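You operate a simulated robot arm through the tools that you are given. There is no shell and no other tool.

The job below is to be done with a simulated robot arm. You get a single attempt, and the scene is never put back.

Task
Feed fine sand and grit, one measure each, into the orange pot.
Fine: one push at the blue hopper, gate shut, tray out; move the pot to the brown tray, tray in, gate open, one push, gate shut. The other pots, lids and switches stay. Set down upright: what you pick out.

It is judged by the outcome, as a careful person would: the job done as asked, and still so three seconds after it is handed in. It fails if anything else is knocked over, pushed out of place, dropped, spilled or broken. Lids that push on must go on centred and level and be pressed home; caps that screw on are set level and turned clockwise until they are tight.

Robot
A 7-joint arm with a two-finger gripper, fixed in place. Base frame: the origin is at the foot of the arm, x ahead of it, y to its left, z up. Units: mm, rad, N and s.
With the tool pointing down near the work surface it reaches from about 280 to 720 mm from the base axis. Its first joint turns from -2.897 to 2.897 rad. Payload 2.94 kg.
The tool frame sits at the grasp point between the pads (the TCP): z along the fingers, y along the line on which they close. The tips reach 30 mm beyond it. The gripper opens to 138 mm. The gripper's body begins 109 mm behind the TCP.
Orientation is told as [roll, pitch, yaw] about the base's x, y, z axes, in that order, counted from this pose: with the fingers straight down and closing along the base's y, the tool's x points along the base's -x, its y along +y and its z along -z.

Tools
- The arm moves only by the tool play_rows. Its argument "commands" is a list of rows, each an object of numbers (a shift or turn left out is 0, a gripper value left out holds the last): "tx", "ty", "tz": the shift along the tool's x, y, z in cm; "ax", "ay", "az": the turn, a rotation vector about the tool's x, y, z in rad; "claw": the finger opening in cm, from 0 to 13.8. In form: [{"tx": .., "ty": .., "tz": .., "ax": .., "ay": .., "az": .., "claw": ..}, ...]. A call has 1 to 20 rows; each row is the pose to reach, as a shift and turn from the pose commanded when the call began, along the tool's axes at that moment. A row lasts 0.2 s, in which the tool goes at most 50 mm and 0.15 rad; a call with a longer step from one row to the next is refused whole, and so is a gripper value outside its range. A pose out of reach is approached as far as the arm can. The call stops where the force on the tool passes 60 N (or 10 N more than at its start, if that is more) or the arm is blocked; 0.2 s more then pass. Each finger halts on what it meets, pressing with about 44 N; the grip force reading is that of the motor and also rises with nothing between the fingers. The clock runs only during rows and for 0.2 s after the last one: add rows that repeat a pose to give the fingers time. The reply holds the time, the measured pose of the TCP, the force on the tool along the base axes, the opening and the grip force, in the units named above and with some noise, with the torque about the TCP (base axes, N m) and any sound that the robot's microphone picked up.
- Cameras (640 x 400 px; columns grow to the right, rows downward): "scene" is fixed at [48.8, 499.8, 1403.8]; the picture's right is [-0.15, -0.99, 0.00], its down [-0.69, 0.10, -0.71] and it looks along [0.71, -0.11, -0.70] (base axes); focal length 214 px, centre (320, 200). "wrist" rides on the gripper at [71, 19, -146] in the tool frame; the picture's right is [-0.26, 0.96, 0.00], its down [-0.85, -0.23, -0.48] and it looks along [-0.46, -0.12, 0.88] (tool axes); focal length 280 px, centre (320, 200). There is no depth. A picture from a camera that has moved, and an enlarged one, comes with that camera's place and axes in the base frame and with its lens.
- grab_frame(camera): a new picture of that camera. It takes no simulated time.
- raise_lower(by): slides the trunk up (or, below 0, down) by that many mm; the arm rides with it, the base frame stays. It gives what a move gives, with no picture.
- inspect(camera, box): a new picture of the part [left, top, right, bottom] of that camera's present view, enlarged. It takes no simulated time.
- finish_job(): hands the job in; it is judged then, once.

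Nothing tells you positions but the pictures and the camera data. Unless the task says otherwise, let go and move clear before handing in.

The tools are called after "Call:" as name(argument=value, ...) on one line, values as JSON. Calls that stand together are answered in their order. play_rows: Moves the arm, as the interface text tells. Its arguments: {"type":"object","properties":{"commands":{"type":"array","items":{"type":"object","properties":{"tx":{"type":"number"},"ty":{"type":"number"},"tz":{"type":"number"},"ax":{"type":"number"},"ay":{"type":"number"},"az":{"type":"number"},"claw":{"type":"number"}}}}},"required":["commands"]} The other tools are called the same way: raise_lower (by) slides the trunk up or down; grab_frame (camera) takes a picture; inspect (camera, box) takes an enlarged picture of a part of a camera's view; finish_job () hands the job in.

At the start:

```text
clock: 0.0
ee_pos: [352.5, 254.8, 1129.1]
tcp_rot: [0.0, 0.0, 0.0]
wrist_force: [0.4, 0.2, -1.4]
wrist_torque: [-0.02, 0.01, 0.02]
width: 137.9
grasp_force: 0.1
trunk travel left (down, up): [-425.0, 29.0]
```

scene: 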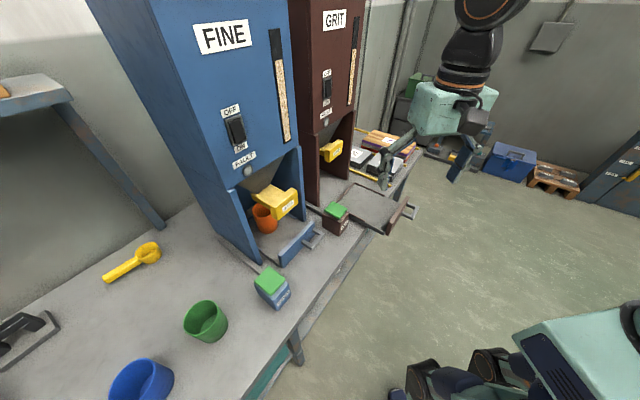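
wrist: 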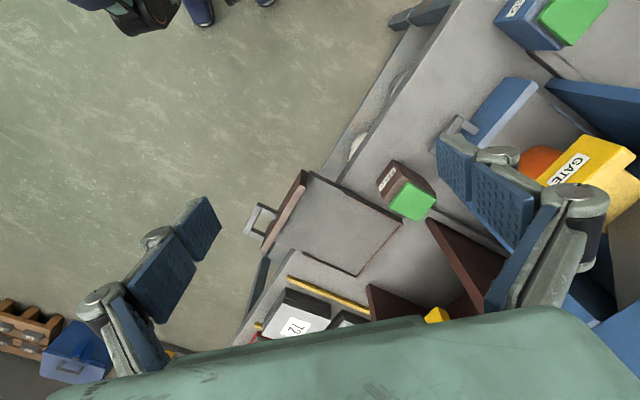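

I see a blue FINE hopper with an orange pot on its tray under a yellow gate, and a brown GRIT hopper with its tray pulled out; small boxes with green buttons stand in front. I'll look closer before moving.

Call:
inspect(camera="scene", box=[200, 140, 360, 280])

Call:
inspect(camera="scene", box=[280, 100, 440, 240])

Call:
inspect(camera="scene", box=[180, 0, 380, 180])

Call:
inspect(camera="wrist", box=[360, 0, 640, 200])

Call:
inspect(camera="wrist", box=[220, 140, 500, 340])

```text
2.86 times, centred on (280, 210) of scene
camera zoom: at [48.8, 499.8, 1403.8], right [-0.15, -0.99, 0.0], down [-0.69, 0.1, -0.71], along [0.71, -0.11, -0.7], focal length 613 px, centre (434, 171)
```

zoom: 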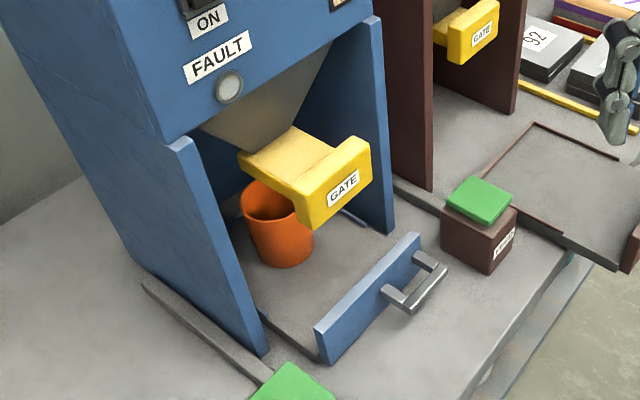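

```text
2.86 times, centred on (360, 170) of scene
camera zoom: at [48.8, 499.8, 1403.8], right [-0.15, -0.99, 0.0], down [-0.69, 0.1, -0.71], along [0.71, -0.11, -0.7], focal length 613 px, centre (206, 286)
```

zoom: 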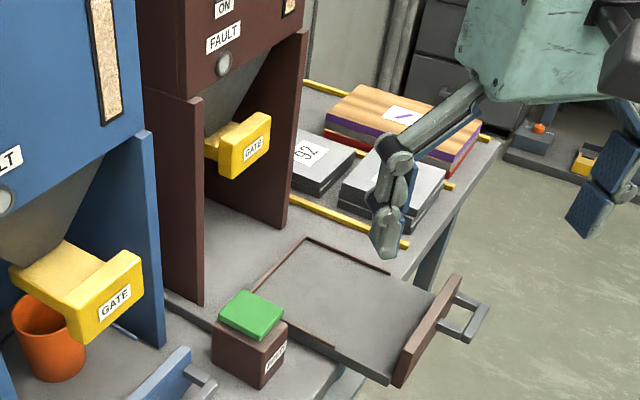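

```text
2.22 times, centred on (280, 90) of scene
camera zoom: at [48.8, 499.8, 1403.8], right [-0.15, -0.99, 0.0], down [-0.69, 0.1, -0.71], along [0.71, -0.11, -0.7], focal length 477 px, centre (409, 444)
```

zoom: 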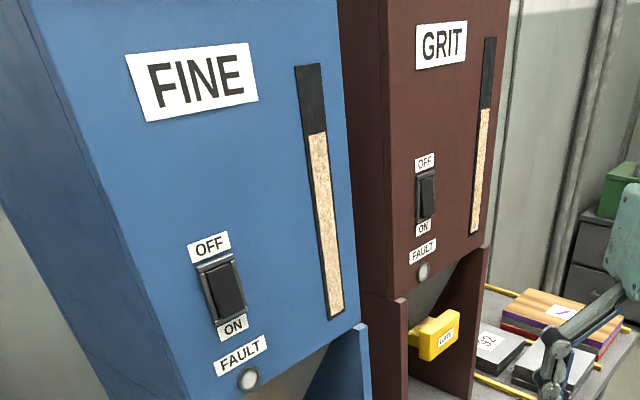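

```text
2.00 times, centred on (500, 100) of wrist
camera zoom: at [282.6, 273.7, 1275.8], right [0.26, 0.96, 0.0], down [0.85, -0.23, 0.48], along [0.46, -0.12, -0.88], focal length 561 px, centre (-40, 400)
```

zoom: 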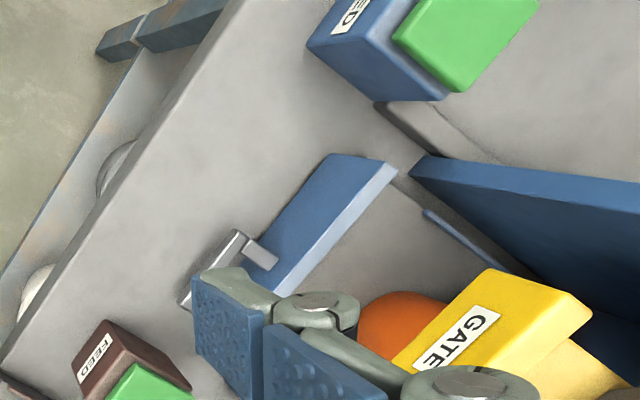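

```text
2.00 times, centred on (360, 240) of wrist
camera zoom: at [282.6, 273.7, 1275.8], right [0.26, 0.96, 0.0], down [0.85, -0.23, 0.48], along [0.46, -0.12, -0.88], focal length 561 px, centre (240, 120)
```

zoom: 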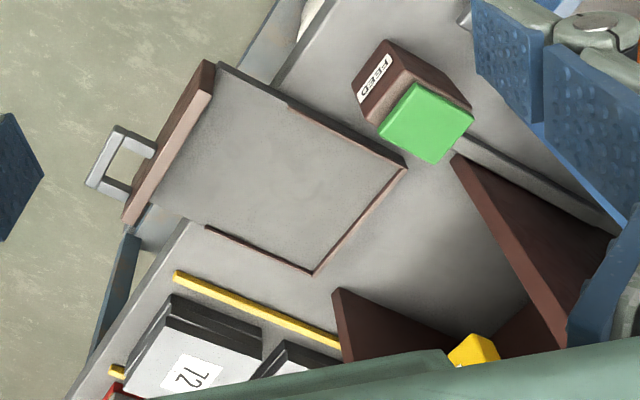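

The hoppers appear to face the robot at about 45° in the base frame: their front plane is near x+y≈1060 and the bench top is near z≈780. I'll turn the wrist 45° in free space so its camera looks straight at the hoppers, then take pictures.

Call:
play_rows(commands=[{"az": -0.13}, {"az": -0.26}, {"az": -0.39}, {"az": -0.52}, {"az": -0.65}, {"az": -0.785}, {"az": -0.785}])

```text
clock: 1.6
ee_pos: [352.7, 254.3, 1129.8]
tcp_rot: [-0.002, 0.0, 0.787]
wrist_force: [0.4, -0.9, -0.2]
wrist_torque: [-0.02, 0.0, 0.03]
width: 138.2
grasp_force: 0.1
trunk travel left (down, up): [-425.0, 29.0]
```

Call:
grab_frame(camera="wrist")

Call:
grab_frame(camera="scene")

```text
taken
camera wrist: at [289.8, 217.8, 1275.8], right [-0.5, 0.87, 0.0], down [0.76, 0.44, 0.48], along [0.41, 0.24, -0.88], focal length 280 px, centre (320, 200)
```

wrist: 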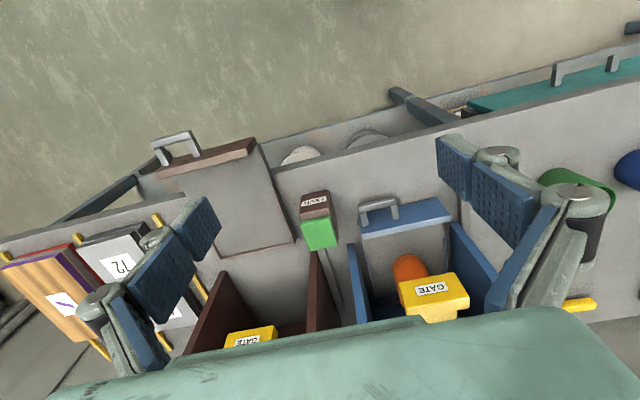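

```text
taken
```

scene: 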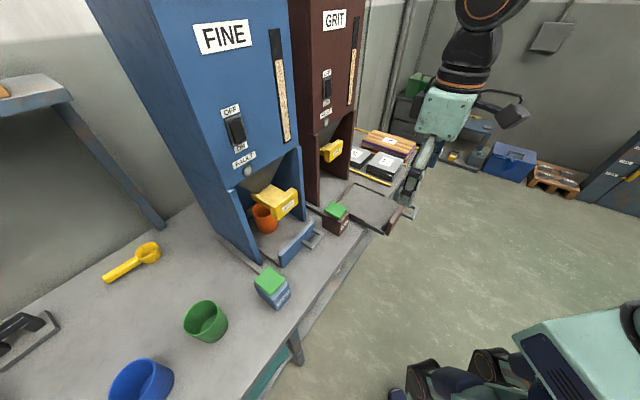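

Call:
inspect(camera="wrist", box=[320, 180, 520, 330])

Call:
inspect(camera="wrist", box=[130, 120, 370, 350])

Call:
inspect(camera="scene", box=[230, 170, 330, 260])

Call:
inspect(camera="scene", box=[310, 110, 420, 240])

Call:
inspect(camera="scene", box=[200, 90, 280, 180])

Call:
inspect(camera="scene", box=[290, 50, 370, 140])

Call:
inspect(camera="scene", box=[220, 240, 340, 330])

```text
2.67 times, centred on (420, 255) of wrist
camera zoom: at [289.8, 217.8, 1275.8], right [-0.5, 0.87, 0.0], down [0.76, 0.44, 0.48], along [0.41, 0.24, -0.88], focal length 748 px, centre (53, 53)
```

zoom: 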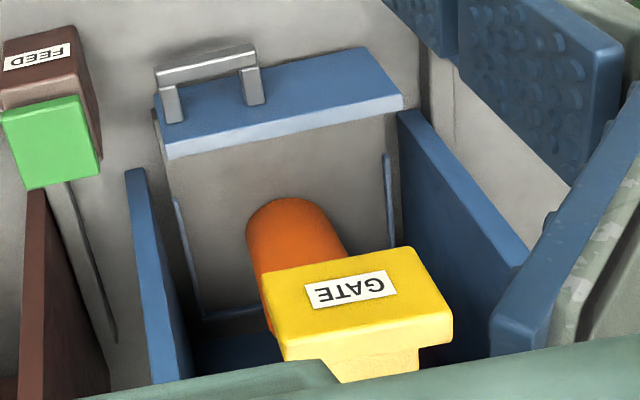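

```text
1.74 times, centred on (250, 235) of wrist
camera zoom: at [289.8, 217.8, 1275.8], right [-0.5, 0.87, 0.0], down [0.76, 0.44, 0.48], along [0.41, 0.24, -0.88], focal length 488 px, centre (442, 139)
```

zoom: 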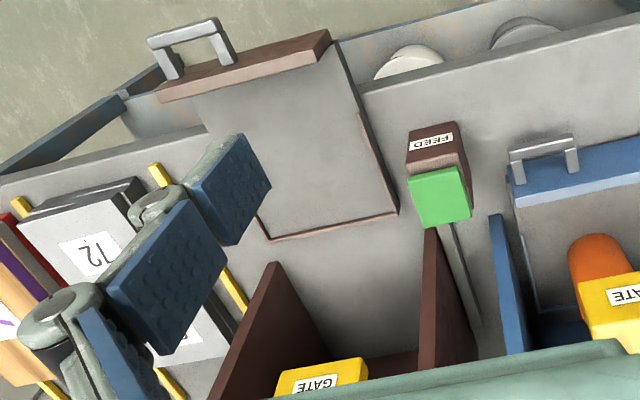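

```text
4.44 times, centred on (280, 215) of scene
camera zoom: at [48.8, 499.8, 1403.8], right [-0.15, -0.99, 0.0], down [-0.69, 0.1, -0.71], along [0.71, -0.11, -0.7], focal length 953 px, centre (498, 133)
```

zoom: 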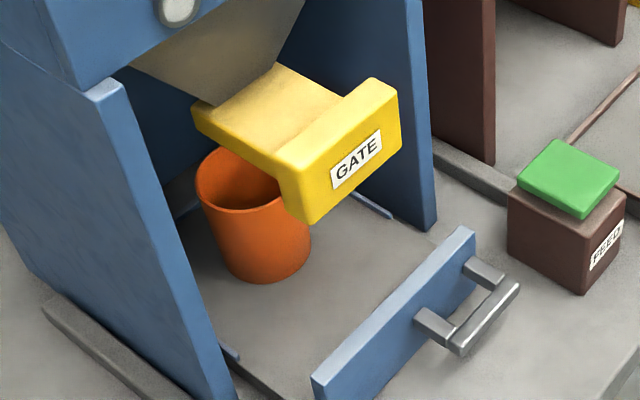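

```text
3.08 times, centred on (365, 175) of scene
camera zoom: at [48.8, 499.8, 1403.8], right [-0.15, -0.99, 0.0], down [-0.69, 0.1, -0.71], along [0.71, -0.11, -0.7], focal length 660 px, centre (182, 277)
```

zoom: 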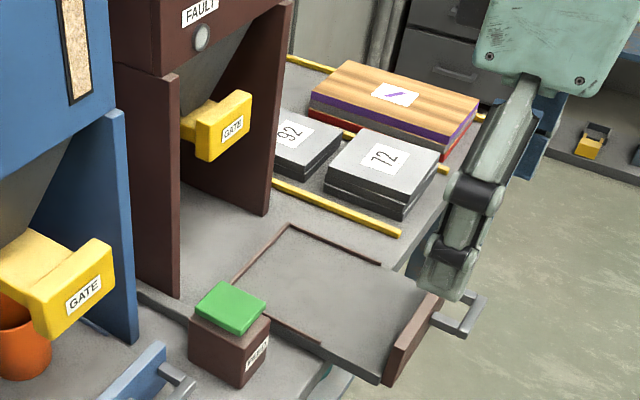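

```text
4.44 times, centred on (240, 135) of scene
camera zoom: at [48.8, 499.8, 1403.8], right [-0.15, -0.99, 0.0], down [-0.69, 0.1, -0.71], along [0.71, -0.11, -0.7], focal length 953 px, centre (676, 489)
```

zoom: 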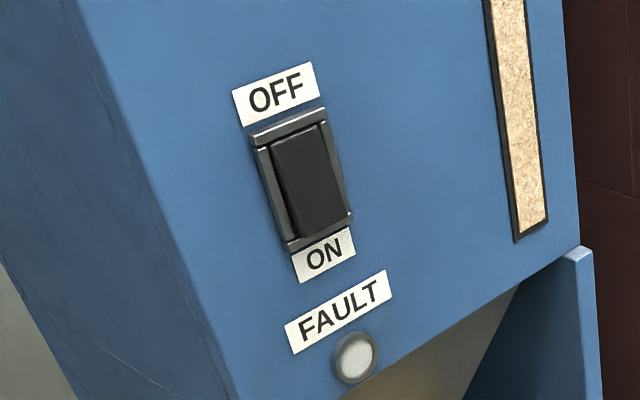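

```text
4.44 times, centred on (330, 95) of scene
camera zoom: at [48.8, 499.8, 1403.8], right [-0.15, -0.99, 0.0], down [-0.69, 0.1, -0.71], along [0.71, -0.11, -0.7], focal length 953 px, centre (276, 667)
```

zoom: 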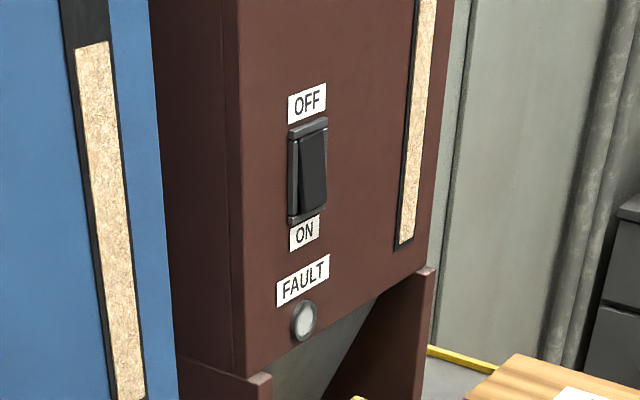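

```text
4.44 times, centred on (280, 285) of scene
camera zoom: at [48.8, 499.8, 1403.8], right [-0.15, -0.99, 0.0], down [-0.69, 0.1, -0.71], along [0.71, -0.11, -0.7], focal length 953 px, centre (498, -178)
```

zoom: 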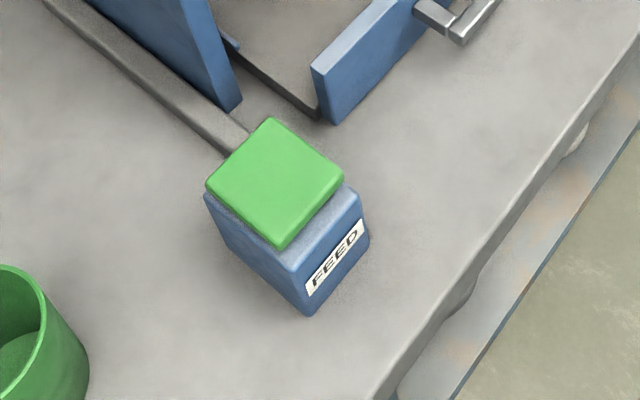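

Blue's gate plate sits about 50 mm further out than brown's, so I take blue to be open and brown shut. I'll tilt the tool forward to look at the gates and handles more squarely.

Call:
play_rows(commands=[{"ay": -0.14}, {"ay": -0.28}, {"ay": -0.42}, {"ay": -0.56}, {"ay": -0.7}, {"ay": -0.7}])

Call:
grab_frame(camera="wrist")

```text
clock: 3.0
ee_pos: [353.0, 254.0, 1130.2]
tcp_rot: [-0.002, -0.698, 0.785]
wrist_force: [-0.6, 0.0, -0.1]
wrist_torque: [-0.01, 0.02, 0.0]
width: 137.8
grasp_force: 0.0
trunk travel left (down, up): [-425.0, 29.0]
```

```text
taken
camera wrist: at [235.0, 163.1, 1195.8], right [-0.54, 0.83, 0.17], down [0.4, 0.08, 0.91], along [0.74, 0.56, -0.38], focal length 280 px, centre (320, 200)
```

wrist: 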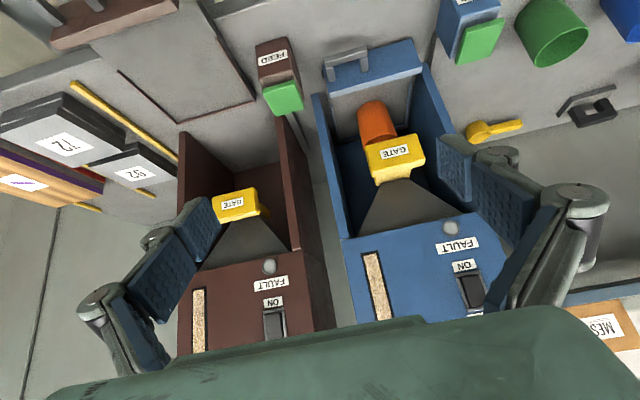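

Call:
inspect(camera="wrist", box=[310, 30, 470, 250])

Call:
inspect(camera="wrist", box=[350, 110, 470, 210])

Call:
inspect(camera="wrist", box=[170, 130, 330, 280])

Call:
inspect(camera="wrist", box=[310, 20, 440, 140])

Call:
inspect(camera="wrist", box=[420, 0, 640, 140])

Call:
inspect(camera="wrist", box=[40, 0, 310, 140])

```text
1.82 times, centred on (390, 140) of wrist
camera zoom: at [235.0, 163.1, 1195.8], right [-0.54, 0.83, 0.17], down [0.4, 0.08, 0.91], along [0.74, 0.56, -0.38], focal length 510 px, centre (193, 309)
```

zoom: 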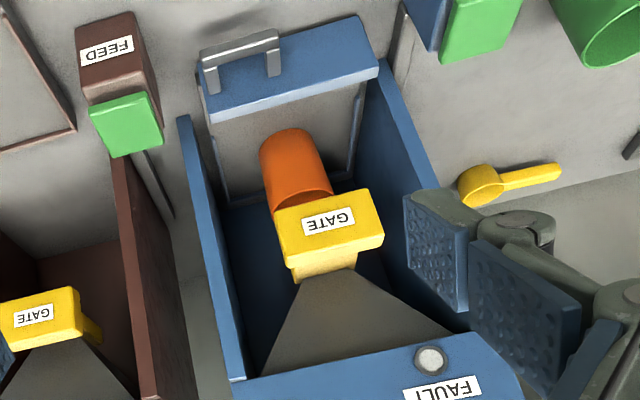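

```text
4.00 times, centred on (410, 160) of wrist
camera zoom: at [235.0, 163.1, 1195.8], right [-0.54, 0.83, 0.17], down [0.4, 0.08, 0.91], along [0.74, 0.56, -0.38], focal length 1122 px, centre (-40, 360)
```

zoom: 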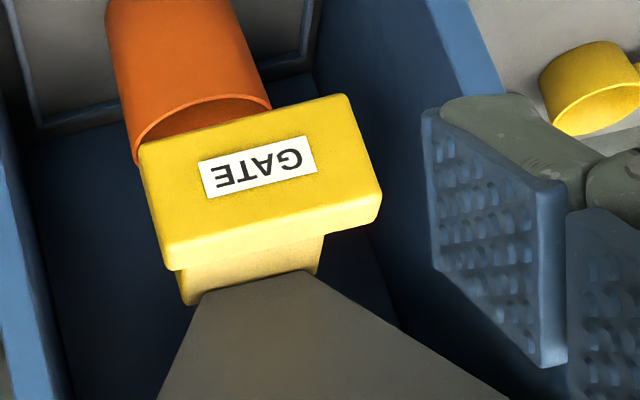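

```text
2.67 times, centred on (250, 205) of wrist
camera zoom: at [235.0, 163.1, 1195.8], right [-0.54, 0.83, 0.17], down [0.4, 0.08, 0.91], along [0.74, 0.56, -0.38], focal length 748 px, centre (507, 187)
```

zoom: 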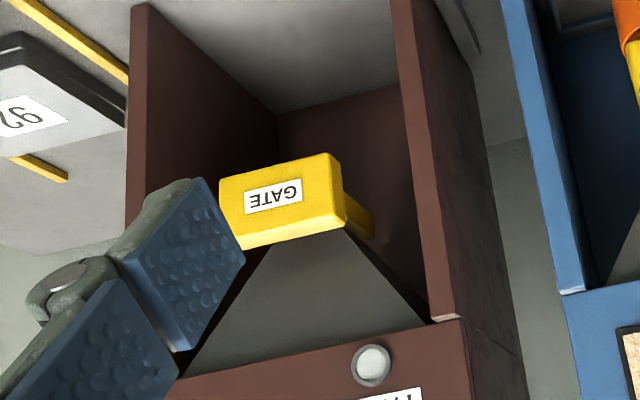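

```text
3.33 times, centred on (375, 80) of wrist
camera zoom: at [235.0, 163.1, 1195.8], right [-0.54, 0.83, 0.17], down [0.4, 0.08, 0.91], along [0.74, 0.56, -0.38], focal length 935 px, centre (137, 600)
```

zoom: 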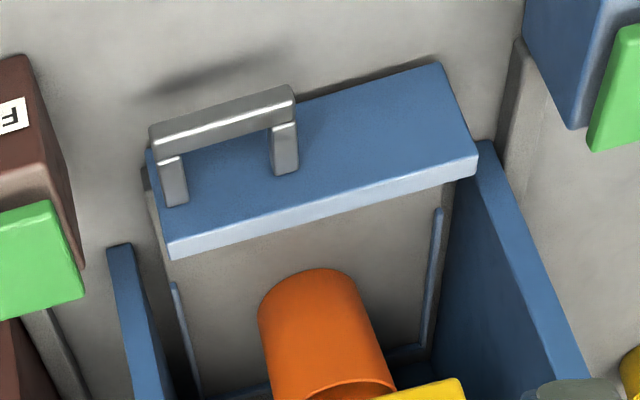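

```text
2.86 times, centred on (530, 70) of wrist
camera zoom: at [235.0, 163.1, 1195.8], right [-0.54, 0.83, 0.17], down [0.4, 0.08, 0.91], along [0.74, 0.56, -0.38], focal length 801 px, centre (-280, 571)
```

zoom: 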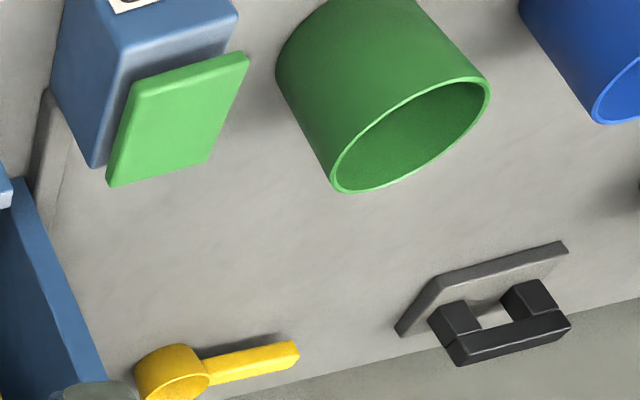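

```text
2.37 times, centred on (175, 70) of wrist
camera zoom: at [235.0, 163.1, 1195.8], right [-0.54, 0.83, 0.17], down [0.4, 0.08, 0.91], along [0.74, 0.56, -0.38], focal length 665 px, centre (664, 508)
```

zoom: 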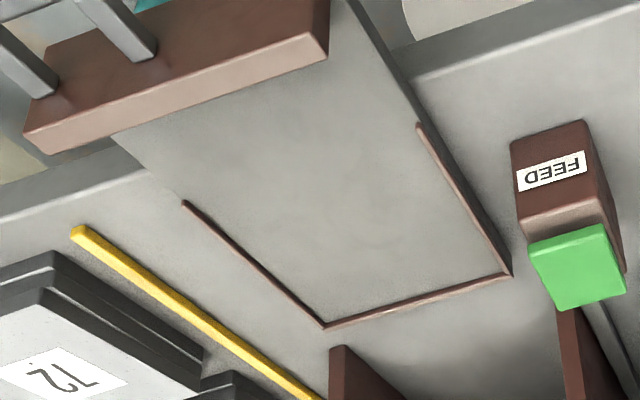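

From two views I place these in the hopper frame, where p is depth along (0.707, 0.707), q is leftward and z is up:

| Item | p | q | z |
|---|---|---|---|
| Blue FEED cap | 648 | 192 | 849 |
| Brown FEED cap | 648 | −130 | 849 |
| Blue gate plate | 724 | 31 | 930–988 |
| Blue tray handle | 641 | −12 | 803 |

Next I straighten the tool, close the fingers and lower the trunk in the clear area.

Call:
play_rows(commands=[{"ay": 0.14, "claw": 9}, {"ay": 0.28, "claw": 6}, {"ay": 0.42, "claw": 3}, {"ay": 0.56, "claw": 0}, {"ay": 0.698, "claw": 0}, {"ay": 0.698, "claw": 0}])

Call:
raise_lower(by=-180)

Call:
grab_frame(camera="scene")

```text
clock: 4.4
ee_pos: [351.0, 254.4, 1130.9]
tcp_rot: [0.0, 0.0, 0.782]
wrist_force: [-1.1, 0.2, -0.5]
wrist_torque: [0.02, 0.01, 0.04]
width: 0.0
grasp_force: 28.4
trunk travel left (down, up): [-425.0, 29.0]
```

```text
clock: 6.4
ee_pos: [352.8, 254.7, 949.9]
tcp_rot: [0.0, -0.003, 0.786]
wrist_force: [-0.2, 0.9, 0.1]
wrist_torque: [-0.02, -0.01, -0.04]
width: 0.0
grasp_force: 28.7
trunk travel left (down, up): [-245.0, 209.0]
```

```text
taken
```

scene: 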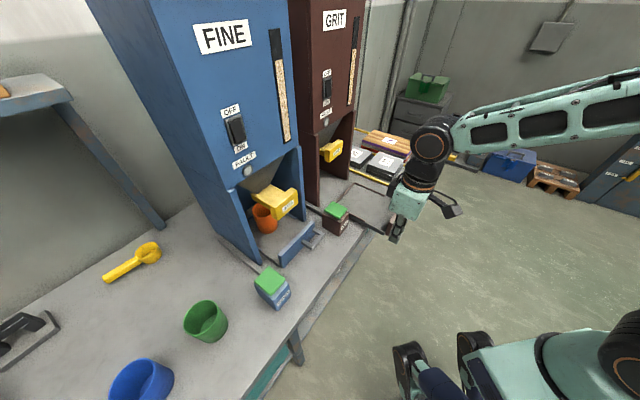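

The arm is lowered and clear, so next I move the closed fingers above the blue FEED cap.

Call:
play_rows(commands=[{"tx": -1, "ty": 3}, {"tx": -3, "ty": 6.5}, {"tx": -6, "ty": 10}, {"tx": -9, "ty": 13.5}, {"tx": -12, "ty": 17}, {"tx": -15, "ty": 20.5}, {"tx": -18, "ty": 23.5}, {"tx": -20.5, "ty": 25.5}, {"tx": -21.84, "ty": 26.14}, {"tx": -21.84, "ty": 26.14}])

Call:
grab_frame(camera="wrist")

Call:
inspect(camera="scene", box=[200, 180, 340, 330])

```text
clock: 8.6
ee_pos: [322.0, 595.4, 949.7]
tcp_rot: [0.0, -0.002, 0.788]
wrist_force: [-0.2, -0.3, -1.0]
wrist_torque: [-0.04, 0.03, 0.01]
width: 0.1
grasp_force: 28.9
trunk travel left (down, up): [-245.0, 209.0]
```

```text
taken
camera wrist: at [259.6, 558.4, 1095.8], right [-0.5, 0.87, 0.0], down [0.76, 0.44, 0.48], along [0.41, 0.24, -0.88], focal length 280 px, centre (320, 200)
```

wrist: 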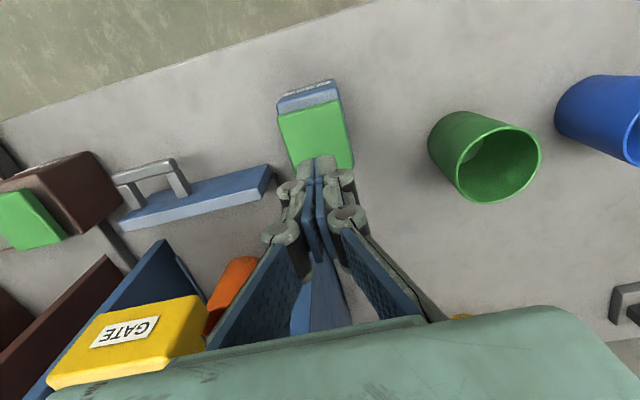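

```text
2.67 times, centred on (270, 255) of scene
camera zoom: at [48.8, 499.8, 1403.8], right [-0.15, -0.99, 0.0], down [-0.69, 0.1, -0.71], along [0.71, -0.11, -0.7], focal length 572 px, centre (453, 53)
```

zoom: 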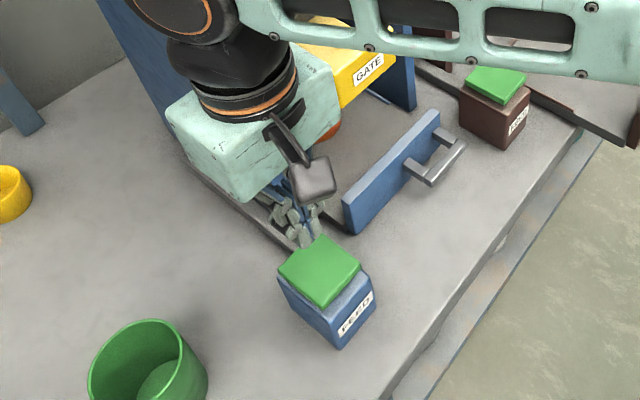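

The fingers are over the blue cap, within about 3 mm of its centre. I'll centre them and come down gently, watching force and sound.

Call:
play_rows(commands=[{"tx": 0.3, "ty": -0.3, "tz": 2.5}, {"tx": 0.3, "ty": -0.3, "tz": 5}, {"tx": 0.3, "ty": -0.3, "tz": 6}, {"tx": 0.3, "ty": -0.3, "tz": 6.5}, {"tx": 0.3, "ty": -0.3, "tz": 6.8}])

Call:
grab_frame(camera="wrist")

Call:
inspect(camera="scene", box=[240, 220, 320, 320])

```text
clock: 9.8
ee_pos: [321.6, 589.6, 882.3]
tcp_rot: [-0.001, -0.002, 0.784]
wrist_force: [-0.1, 0.5, 0.3]
wrist_torque: [0.01, 0.01, -0.01]
width: 0.0
grasp_force: 29.1
trunk travel left (down, up): [-245.0, 209.0]
```

```text
taken
camera wrist: at [259.5, 552.9, 1028.2], right [-0.5, 0.87, 0.0], down [0.76, 0.44, 0.48], along [0.41, 0.24, -0.88], focal length 280 px, centre (320, 200)
```

wrist: 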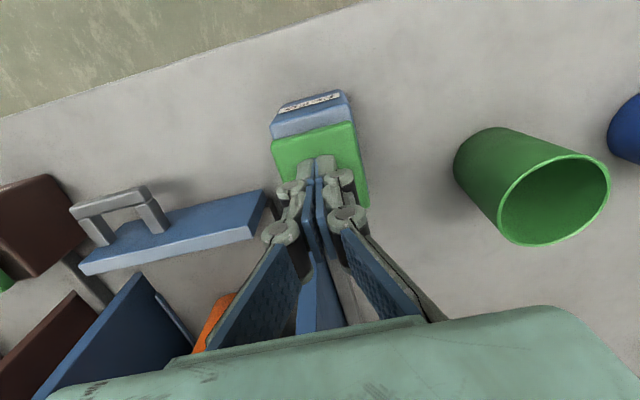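

```text
4.00 times, centred on (280, 270) of scene
camera zoom: at [48.8, 499.8, 1403.8], right [-0.15, -0.99, 0.0], down [-0.69, 0.1, -0.71], along [0.71, -0.11, -0.7], focal length 858 px, centre (480, -80)
```

zoom: 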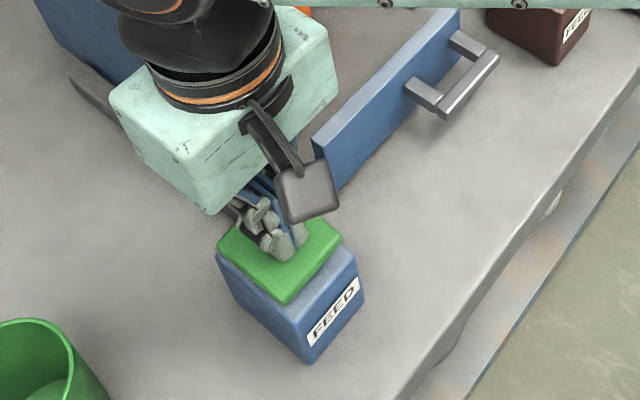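

The tips are just above the cap and near its centre. I press down in small steps.

Call:
play_rows(commands=[{"tz": 0.3}, {"tz": 0.5}, {"tz": 0.7}, {"tz": 0.9}, {"tz": 1.1}])

```text
clock: 11.0
ee_pos: [323.4, 590.6, 872.5]
tcp_rot: [-0.003, -0.004, 0.785]
wrist_force: [1.3, 2.1, 3.9]
wrist_torque: [0.02, -0.02, 0.01]
width: 5.8
grasp_force: 28.1
trunk travel left (down, up): [-245.0, 209.0]
heard: click
```

A click was heard with only about 4 N, so the push has registered. I'll lift straight off and check the result.

Call:
play_rows(commands=[{"tz": -1, "claw": 0}, {"tz": -3, "claw": 0}, {"tz": -7, "claw": 0}, {"tz": -10, "claw": 0}, {"tz": -10, "claw": 0}])

Call:
grab_frame(camera="scene")

Call:
grab_frame(camera="wrist")

Call:
inspect(camera="scene", box=[200, 20, 330, 180])

```text
clock: 12.2
ee_pos: [319.9, 590.9, 972.2]
tcp_rot: [0.0, -0.003, 0.786]
wrist_force: [0.4, -0.9, -0.4]
wrist_torque: [0.0, 0.0, 0.0]
width: 0.0
grasp_force: 28.6
trunk travel left (down, up): [-245.0, 209.0]
```

```text
taken
```

scene: 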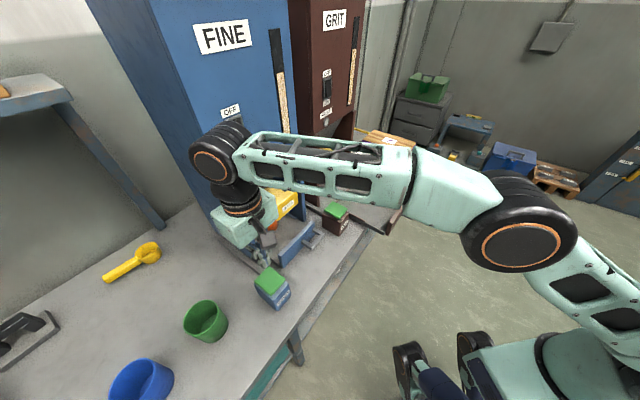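

```text
taken
camera wrist: at [258.2, 553.5, 1118.3], right [-0.5, 0.87, 0.0], down [0.76, 0.44, 0.48], along [0.41, 0.24, -0.88], focal length 280 px, centre (320, 200)
```

wrist: 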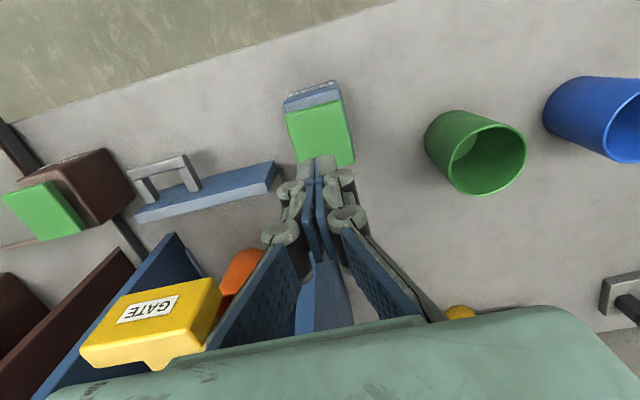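

```text
2.50 times, centred on (265, 100) of scene
camera zoom: at [48.8, 499.8, 1403.8], right [-0.15, -0.99, 0.0], down [-0.69, 0.1, -0.71], along [0.71, -0.11, -0.7], focal length 536 px, centre (458, 450)
```

zoom: 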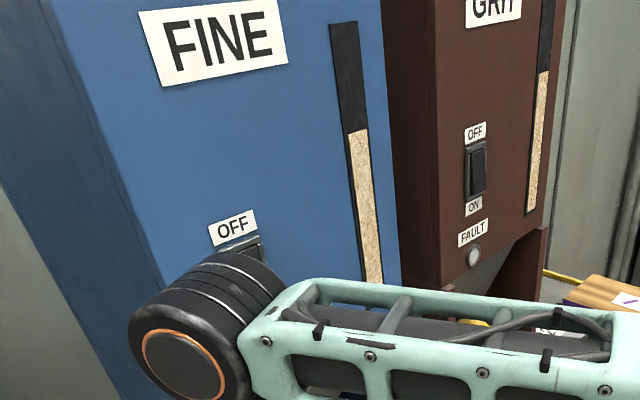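

The FINE gauge level has dropped, so a measure was fed. I'll back away to the front of the blue hopper and tilt the tool to check the pot, the lamp and the gate.

Call:
play_rows(commands=[{"tx": 3, "ty": -1}, {"tx": 7, "ty": -3}, {"tx": 10.5, "ty": -6}, {"tx": 13.5, "ty": -9.5}, {"tx": 16, "ty": -13}, {"tx": 17, "ty": -15.5}, {"tx": 17, "ty": -16}, {"tx": 17, "ty": -16, "ay": -0.14}, {"tx": 17, "ty": -16, "ay": -0.28}, {"tx": 17, "ty": -16, "ay": -0.42}, {"tx": 17, "ty": -16, "ay": -0.56}, {"tx": 17, "ty": -16, "ay": -0.7}, {"tx": 17, "ty": -16, "ay": -0.785}, {"tx": 17, "ty": -16, "ay": -0.785}])

Call:
grab_frame(camera="wrist")

Call:
grab_frame(camera="scene")

```text
clock: 14.7
ee_pos: [310.0, 340.5, 898.4]
tcp_rot: [0.031, -0.407, 0.744]
wrist_force: [-0.7, -0.5, -0.5]
wrist_torque: [-0.01, 0.04, 0.03]
width: 0.0
grasp_force: 28.7
trunk travel left (down, up): [-245.0, 209.0]
stopped in row 12: the arm was blocked; the commanded pose is now the measured one
```

```text
taken
camera wrist: at [211.5, 267.7, 1003.3], right [-0.49, 0.86, 0.13], down [0.6, 0.22, 0.77], along [0.63, 0.45, -0.63], focal length 280 px, centre (320, 200)
```

wrist: 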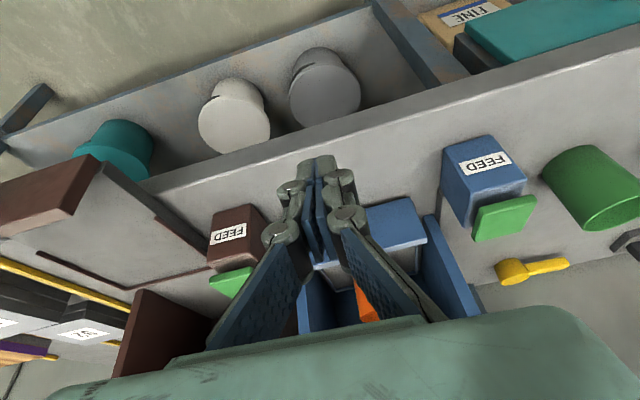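

```text
taken
```

scene: 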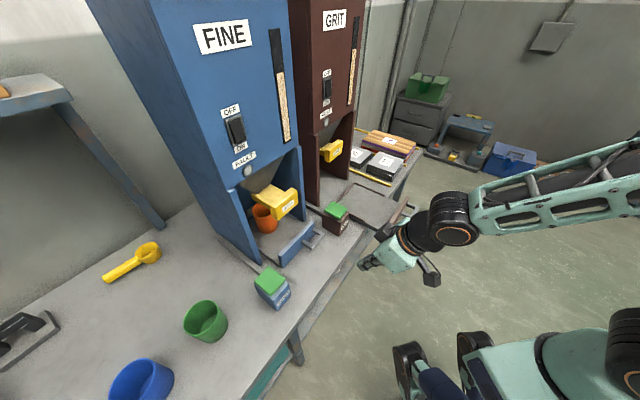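

The measure was fed and the fault lamps are dark. The tilt in that close-in spot ran into an arm limit, with no tool force, and the TCP ended low in free space. I'll straighten the tool and lift back up.

Call:
play_rows(commands=[{"tx": -0.8, "tz": -1.8, "ay": 0.1}, {"tx": -1.6, "tz": -3.6, "ay": 0.2}, {"tx": -2.4, "tz": -5.4, "ax": 0.01, "ay": 0.3, "az": -0.02}, {"tx": -3.2, "tz": -7.3, "ax": 0.031, "ay": 0.407, "az": -0.041}, {"tx": -3.2, "tz": -7.3, "ax": 0.031, "ay": 0.407, "az": -0.041}])

Call:
grab_frame(camera="wrist")

Call:
grab_frame(camera="scene")

```text
clock: 15.9
ee_pos: [310.7, 340.6, 980.6]
tcp_rot: [-0.012, -0.006, 0.798]
wrist_force: [0.1, -0.4, -1.0]
wrist_torque: [-0.03, 0.0, 0.01]
width: 0.0
grasp_force: 27.8
trunk travel left (down, up): [-245.0, 209.0]
```

```text
taken
camera wrist: at [246.7, 303.7, 1125.3], right [-0.51, 0.86, -0.01], down [0.75, 0.45, 0.49], along [0.42, 0.24, -0.87], focal length 280 px, centre (320, 200)
```

wrist: 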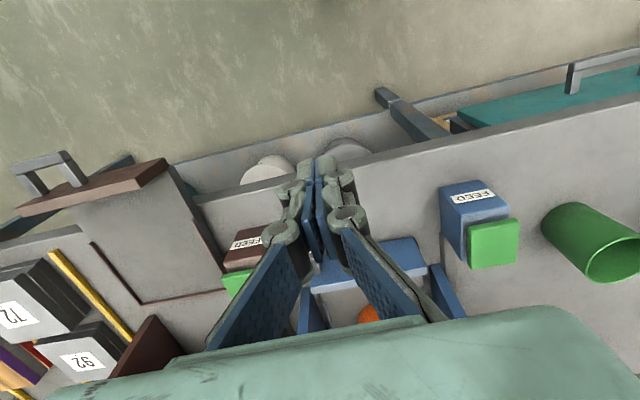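

```text
taken
```

scene: 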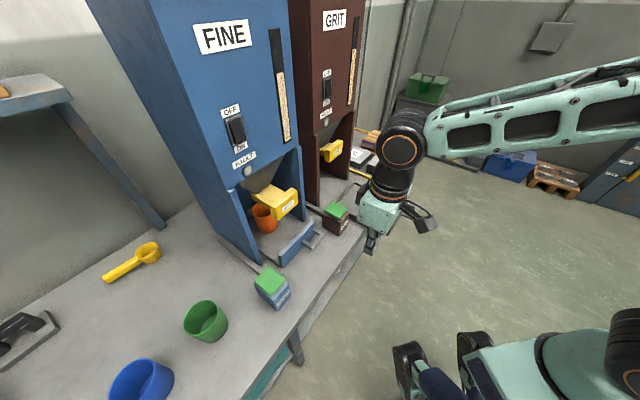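

The tool is upright again at p≈460, q≈21. I'll extend toward the gate first, where the arm has more room, and tilt there by about 30°.

Call:
play_rows(commands=[{"tx": -3, "ty": 0.3}, {"tx": -7, "ty": 0.6}, {"tx": -10.5, "ty": 0.9}, {"tx": -13.5, "ty": 1}, {"tx": -13.95, "ty": 1, "tz": -0.2}, {"tx": -13.95, "ty": 1, "tz": -0.2, "ax": -0.003, "ay": -0.1, "az": 0.003}, {"tx": -13.95, "ty": 1, "tz": -0.2, "ax": -0.006, "ay": -0.2, "az": 0.006}, {"tx": -13.95, "ty": 1, "tz": -0.2, "ax": -0.01, "ay": -0.3, "az": 0.009}, {"tx": -13.95, "ty": 1, "tz": -0.2, "ax": -0.012, "ay": -0.4, "az": 0.013}, {"tx": -13.95, "ty": 1, "tz": -0.2, "ax": -0.012, "ay": -0.4, "az": 0.013}])

Call:
grab_frame(camera="wrist")

Call:
grab_frame(camera="scene")

```text
clock: 18.1
ee_pos: [401.0, 448.5, 983.3]
tcp_rot: [0.003, -0.411, 0.786]
wrist_force: [-0.2, -0.4, 0.4]
wrist_torque: [0.0, 0.07, 0.0]
width: 0.0
grasp_force: 28.2
trunk travel left (down, up): [-245.0, 209.0]
```

```text
taken
camera wrist: at [301.9, 373.5, 1088.5], right [-0.51, 0.85, 0.11], down [0.58, 0.25, 0.77], along [0.63, 0.46, -0.62], focal length 280 px, centre (320, 200)
```

wrist: 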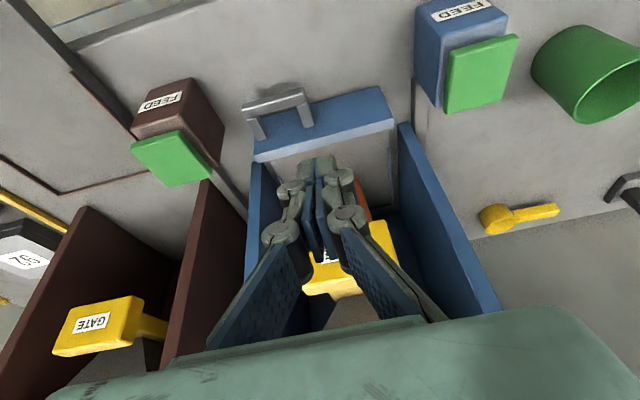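

```text
taken
```

scene: 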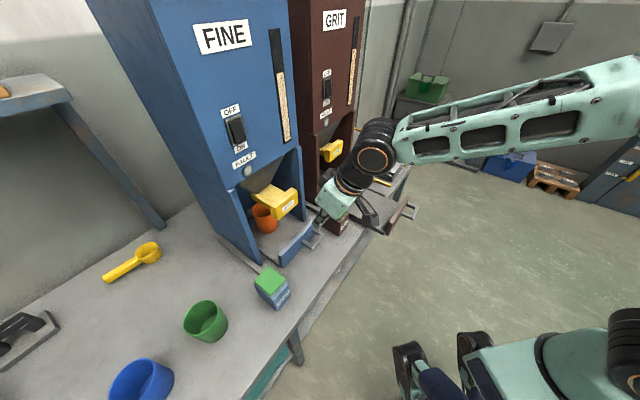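

The tilt works here at p≈600, q≈34. I'll tilt slightly more to clear the hopper body, then look before touching the blue gate.

Call:
play_rows(commands=[{"ay": -0.1}, {"ay": -0.2}, {"ay": -0.2}])

Call:
grab_frame(camera="wrist")

Call:
inspect(camera="scene", box=[230, 160, 370, 260])

```text
clock: 18.9
ee_pos: [401.0, 446.8, 983.1]
tcp_rot: [0.002, -0.61, 0.784]
wrist_force: [-0.7, 0.3, 0.6]
wrist_torque: [0.01, -0.01, 0.02]
width: 0.1
grasp_force: 28.1
trunk travel left (down, up): [-245.0, 209.0]
```

```text
taken
camera wrist: at [288.9, 360.5, 1062.2], right [-0.53, 0.83, 0.15], down [0.46, 0.14, 0.88], along [0.71, 0.54, -0.46], focal length 280 px, centre (320, 200)
```

wrist: 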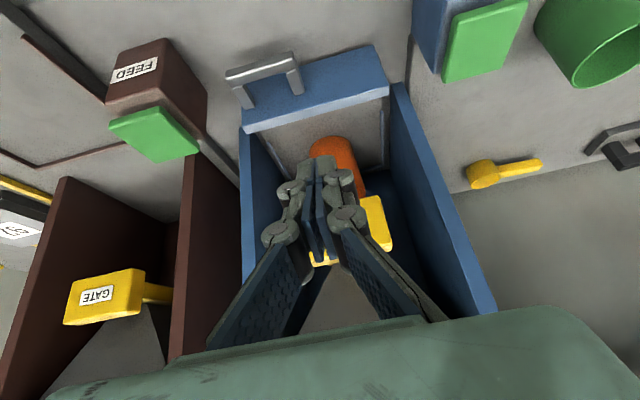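

```text
4.00 times, centred on (300, 210) of scene
camera zoom: at [48.8, 499.8, 1403.8], right [-0.15, -0.99, 0.0], down [-0.69, 0.1, -0.71], along [0.71, -0.11, -0.7], focal length 858 px, centre (400, 160)
```

zoom: 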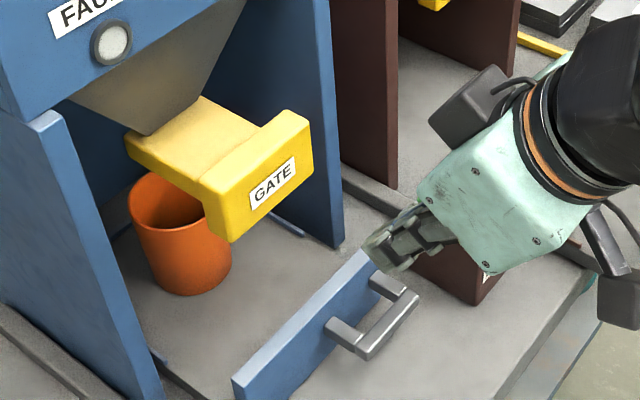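

Call:
inspect(camera="scene", box=[310, 140, 410, 260])

Call:
inspect(camera="scene", box=[310, 170, 360, 230])

```text
3.33 times, centred on (360, 200) of scene
camera zoom: at [48.8, 499.8, 1403.8], right [-0.15, -0.99, 0.0], down [-0.69, 0.1, -0.71], along [0.71, -0.11, -0.7], focal length 715 px, centre (187, 200)
```

zoom: 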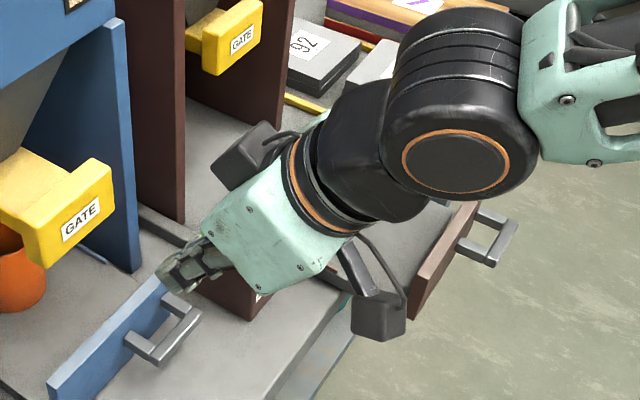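

```text
6.67 times, centred on (335, 200) of scene
camera zoom: at [48.8, 499.8, 1403.8], right [-0.15, -0.99, 0.0], down [-0.69, 0.1, -0.71], along [0.71, -0.11, -0.7], focal length 1430 px, centre (220, 200)
```

zoom: 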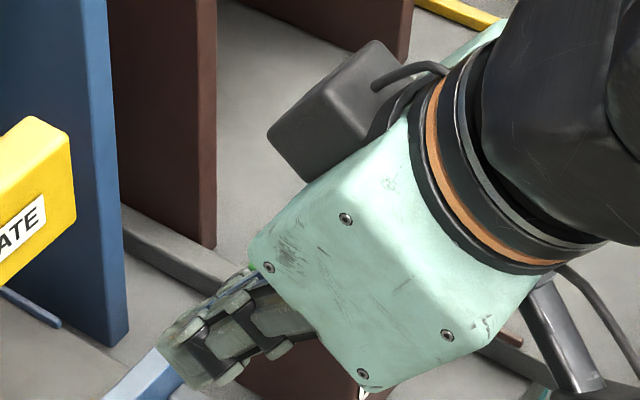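

A box is mounted on the hopper-facing side of the hand, so I need more tilt to keep it clear of the hopper front. I'll move a little further out and tilt to about 0.85 rad.

Call:
play_rows(commands=[{"tx": -1, "tz": 1.3}, {"tx": -1.89, "tz": 2.54}, {"tx": -1.89, "tz": 2.54, "ay": -0.08}, {"tx": -1.89, "tz": 2.54, "ay": -0.16}, {"tx": -1.89, "tz": 2.54, "ay": -0.24}, {"tx": -1.89, "tz": 2.54, "ay": -0.24}])

Call:
inspect(camera="scene", box=[230, 130, 390, 260])

Call:
grab_frame(camera="wrist")

```text
clock: 20.3
ee_pos: [422.8, 469.1, 973.2]
tcp_rot: [0.004, -0.85, 0.786]
wrist_force: [0.4, -0.4, 0.4]
wrist_torque: [-0.03, -0.04, -0.01]
width: 0.2
grasp_force: 28.2
trunk travel left (down, up): [-245.0, 209.0]
```

```text
3.08 times, centred on (310, 195) of scene
camera zoom: at [48.8, 499.8, 1403.8], right [-0.15, -0.99, 0.0], down [-0.69, 0.1, -0.71], along [0.71, -0.11, -0.7], focal length 660 px, centre (351, 215)
```

zoom: 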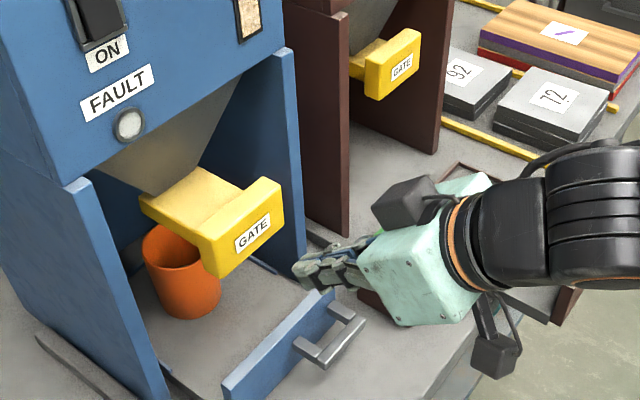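

```text
taken
camera wrist: at [299.4, 371.8, 1016.3], right [-0.56, 0.8, 0.2], down [0.31, -0.02, 0.95], along [0.77, 0.59, -0.24], focal length 280 px, centre (320, 200)
```

wrist: 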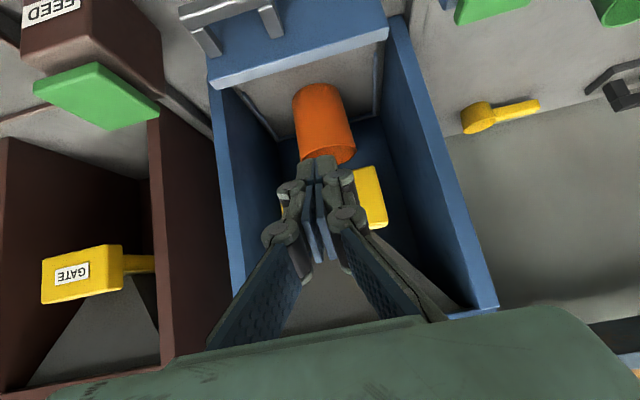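

The tilt of 0.85 rad was reached, with the tips in front of the blue gate plate and about 60 mm of gap. I'll approach and then push the gate inward in small steps.

Call:
play_rows(commands=[{"tx": -1.32, "tz": 1.5}, {"tx": -2.64, "tz": 3.0}, {"tx": -3.3, "tz": 3.75}, {"tx": -3.7, "tz": 4.2}, {"tx": -3.96, "tz": 4.5}])

Call:
inspect(camera="scene", box=[230, 130, 390, 260])

```text
clock: 21.5
ee_pos: [463.8, 510.5, 973.3]
tcp_rot: [0.001, -0.847, 0.786]
wrist_force: [-1.6, -1.6, 0.8]
wrist_torque: [-0.02, -0.02, 0.01]
width: 6.0
grasp_force: 28.5
trunk travel left (down, up): [-245.0, 209.0]
```

```text
3.08 times, centred on (310, 195) of scene
camera zoom: at [48.8, 499.8, 1403.8], right [-0.15, -0.99, 0.0], down [-0.69, 0.1, -0.71], along [0.71, -0.11, -0.7], focal length 660 px, centre (351, 215)
```

zoom: 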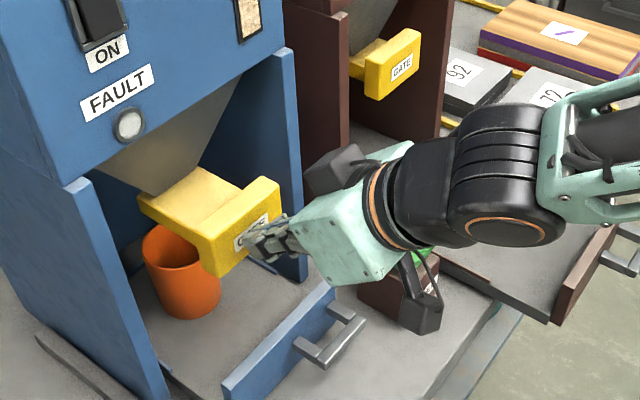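

The tips touch the plate at about p≈719. I push the gate in steadily.

Call:
play_rows(commands=[{"tx": -0.33, "tz": 0.376}, {"tx": -0.66, "tz": 0.751}, {"tx": -0.99, "tz": 1.127}, {"tx": -1.32, "tz": 1.503}, {"tx": -1.65, "tz": 1.878}, {"tx": -1.98, "tz": 2.254}, {"tx": -2.31, "tz": 2.63}, {"tx": -2.64, "tz": 3.005}])

Call:
inspect(camera="scene", box=[230, 130, 390, 260])

Call:
grab_frame(camera="wrist")

```text
clock: 23.3
ee_pos: [492.7, 538.9, 973.7]
tcp_rot: [0.003, -0.851, 0.783]
wrist_force: [-0.8, -0.1, 0.5]
wrist_torque: [-0.02, 0.02, 0.01]
width: 6.3
grasp_force: 28.6
trunk travel left (down, up): [-245.0, 209.0]
```

```text
3.08 times, centred on (310, 195) of scene
camera zoom: at [48.8, 499.8, 1403.8], right [-0.15, -0.99, 0.0], down [-0.69, 0.1, -0.71], along [0.71, -0.11, -0.7], focal length 660 px, centre (351, 215)
```

zoom: 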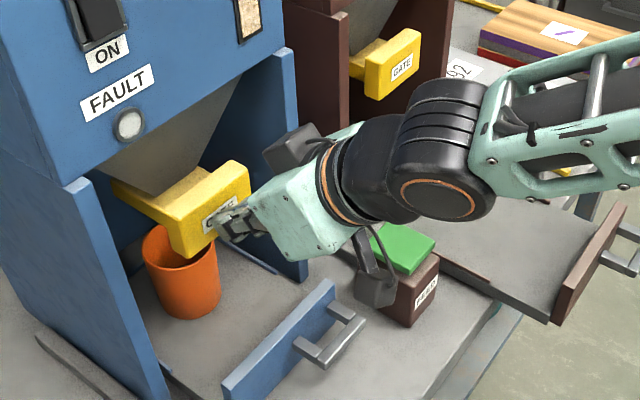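

```text
taken
camera wrist: at [369.9, 442.0, 1016.1], right [-0.56, 0.8, 0.2], down [0.31, -0.02, 0.95], along [0.77, 0.59, -0.24], focal length 280 px, centre (320, 200)
```

wrist: 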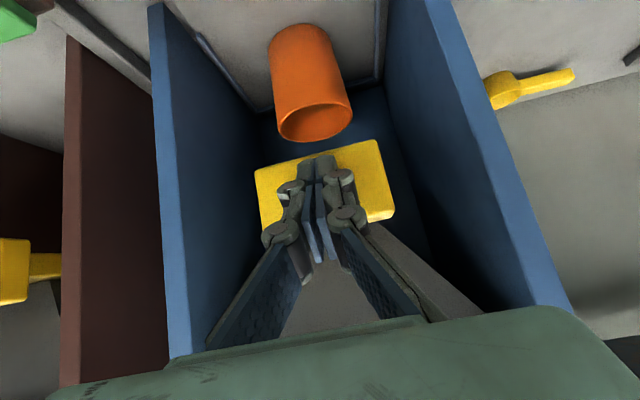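

The gate is sliding with little force and is now at about p≈760. I continue in smaller steps until it reaches its stop.

Call:
play_rows(commands=[{"tx": -0.26, "tz": 0.3}, {"tx": -0.46, "tz": 0.525}, {"tx": -0.66, "tz": 0.751}, {"tx": -0.79, "tz": 0.9}, {"tx": -0.92, "tz": 1.05}, {"tx": -1.06, "tz": 1.2}])

Call:
inspect(camera="scene", box=[230, 130, 390, 260])

```text
clock: 24.4
ee_pos: [494.9, 542.4, 972.7]
tcp_rot: [0.0, -0.838, 0.783]
wrist_force: [-25.1, -27.4, 16.5]
wrist_torque: [0.09, -0.1, -0.02]
width: 5.8
grasp_force: 28.5
trunk travel left (down, up): [-245.0, 209.0]
stopped in row 5: the force on the tool passed its limit at 62 N (the readings are from after the stop); the commanded pose is now the measured one
```

```text
3.08 times, centred on (310, 195) of scene
camera zoom: at [48.8, 499.8, 1403.8], right [-0.15, -0.99, 0.0], down [-0.69, 0.1, -0.71], along [0.71, -0.11, -0.7], focal length 660 px, centre (351, 215)
```

zoom: 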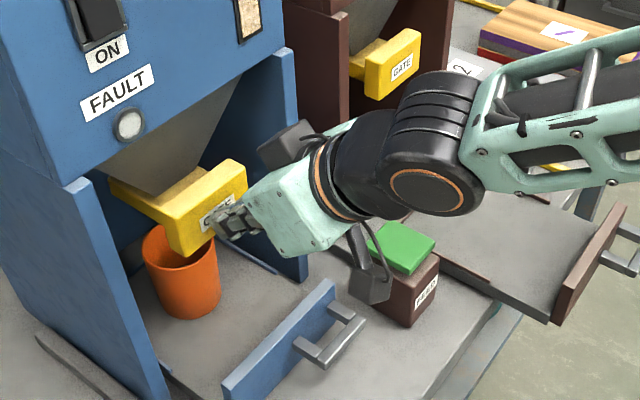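

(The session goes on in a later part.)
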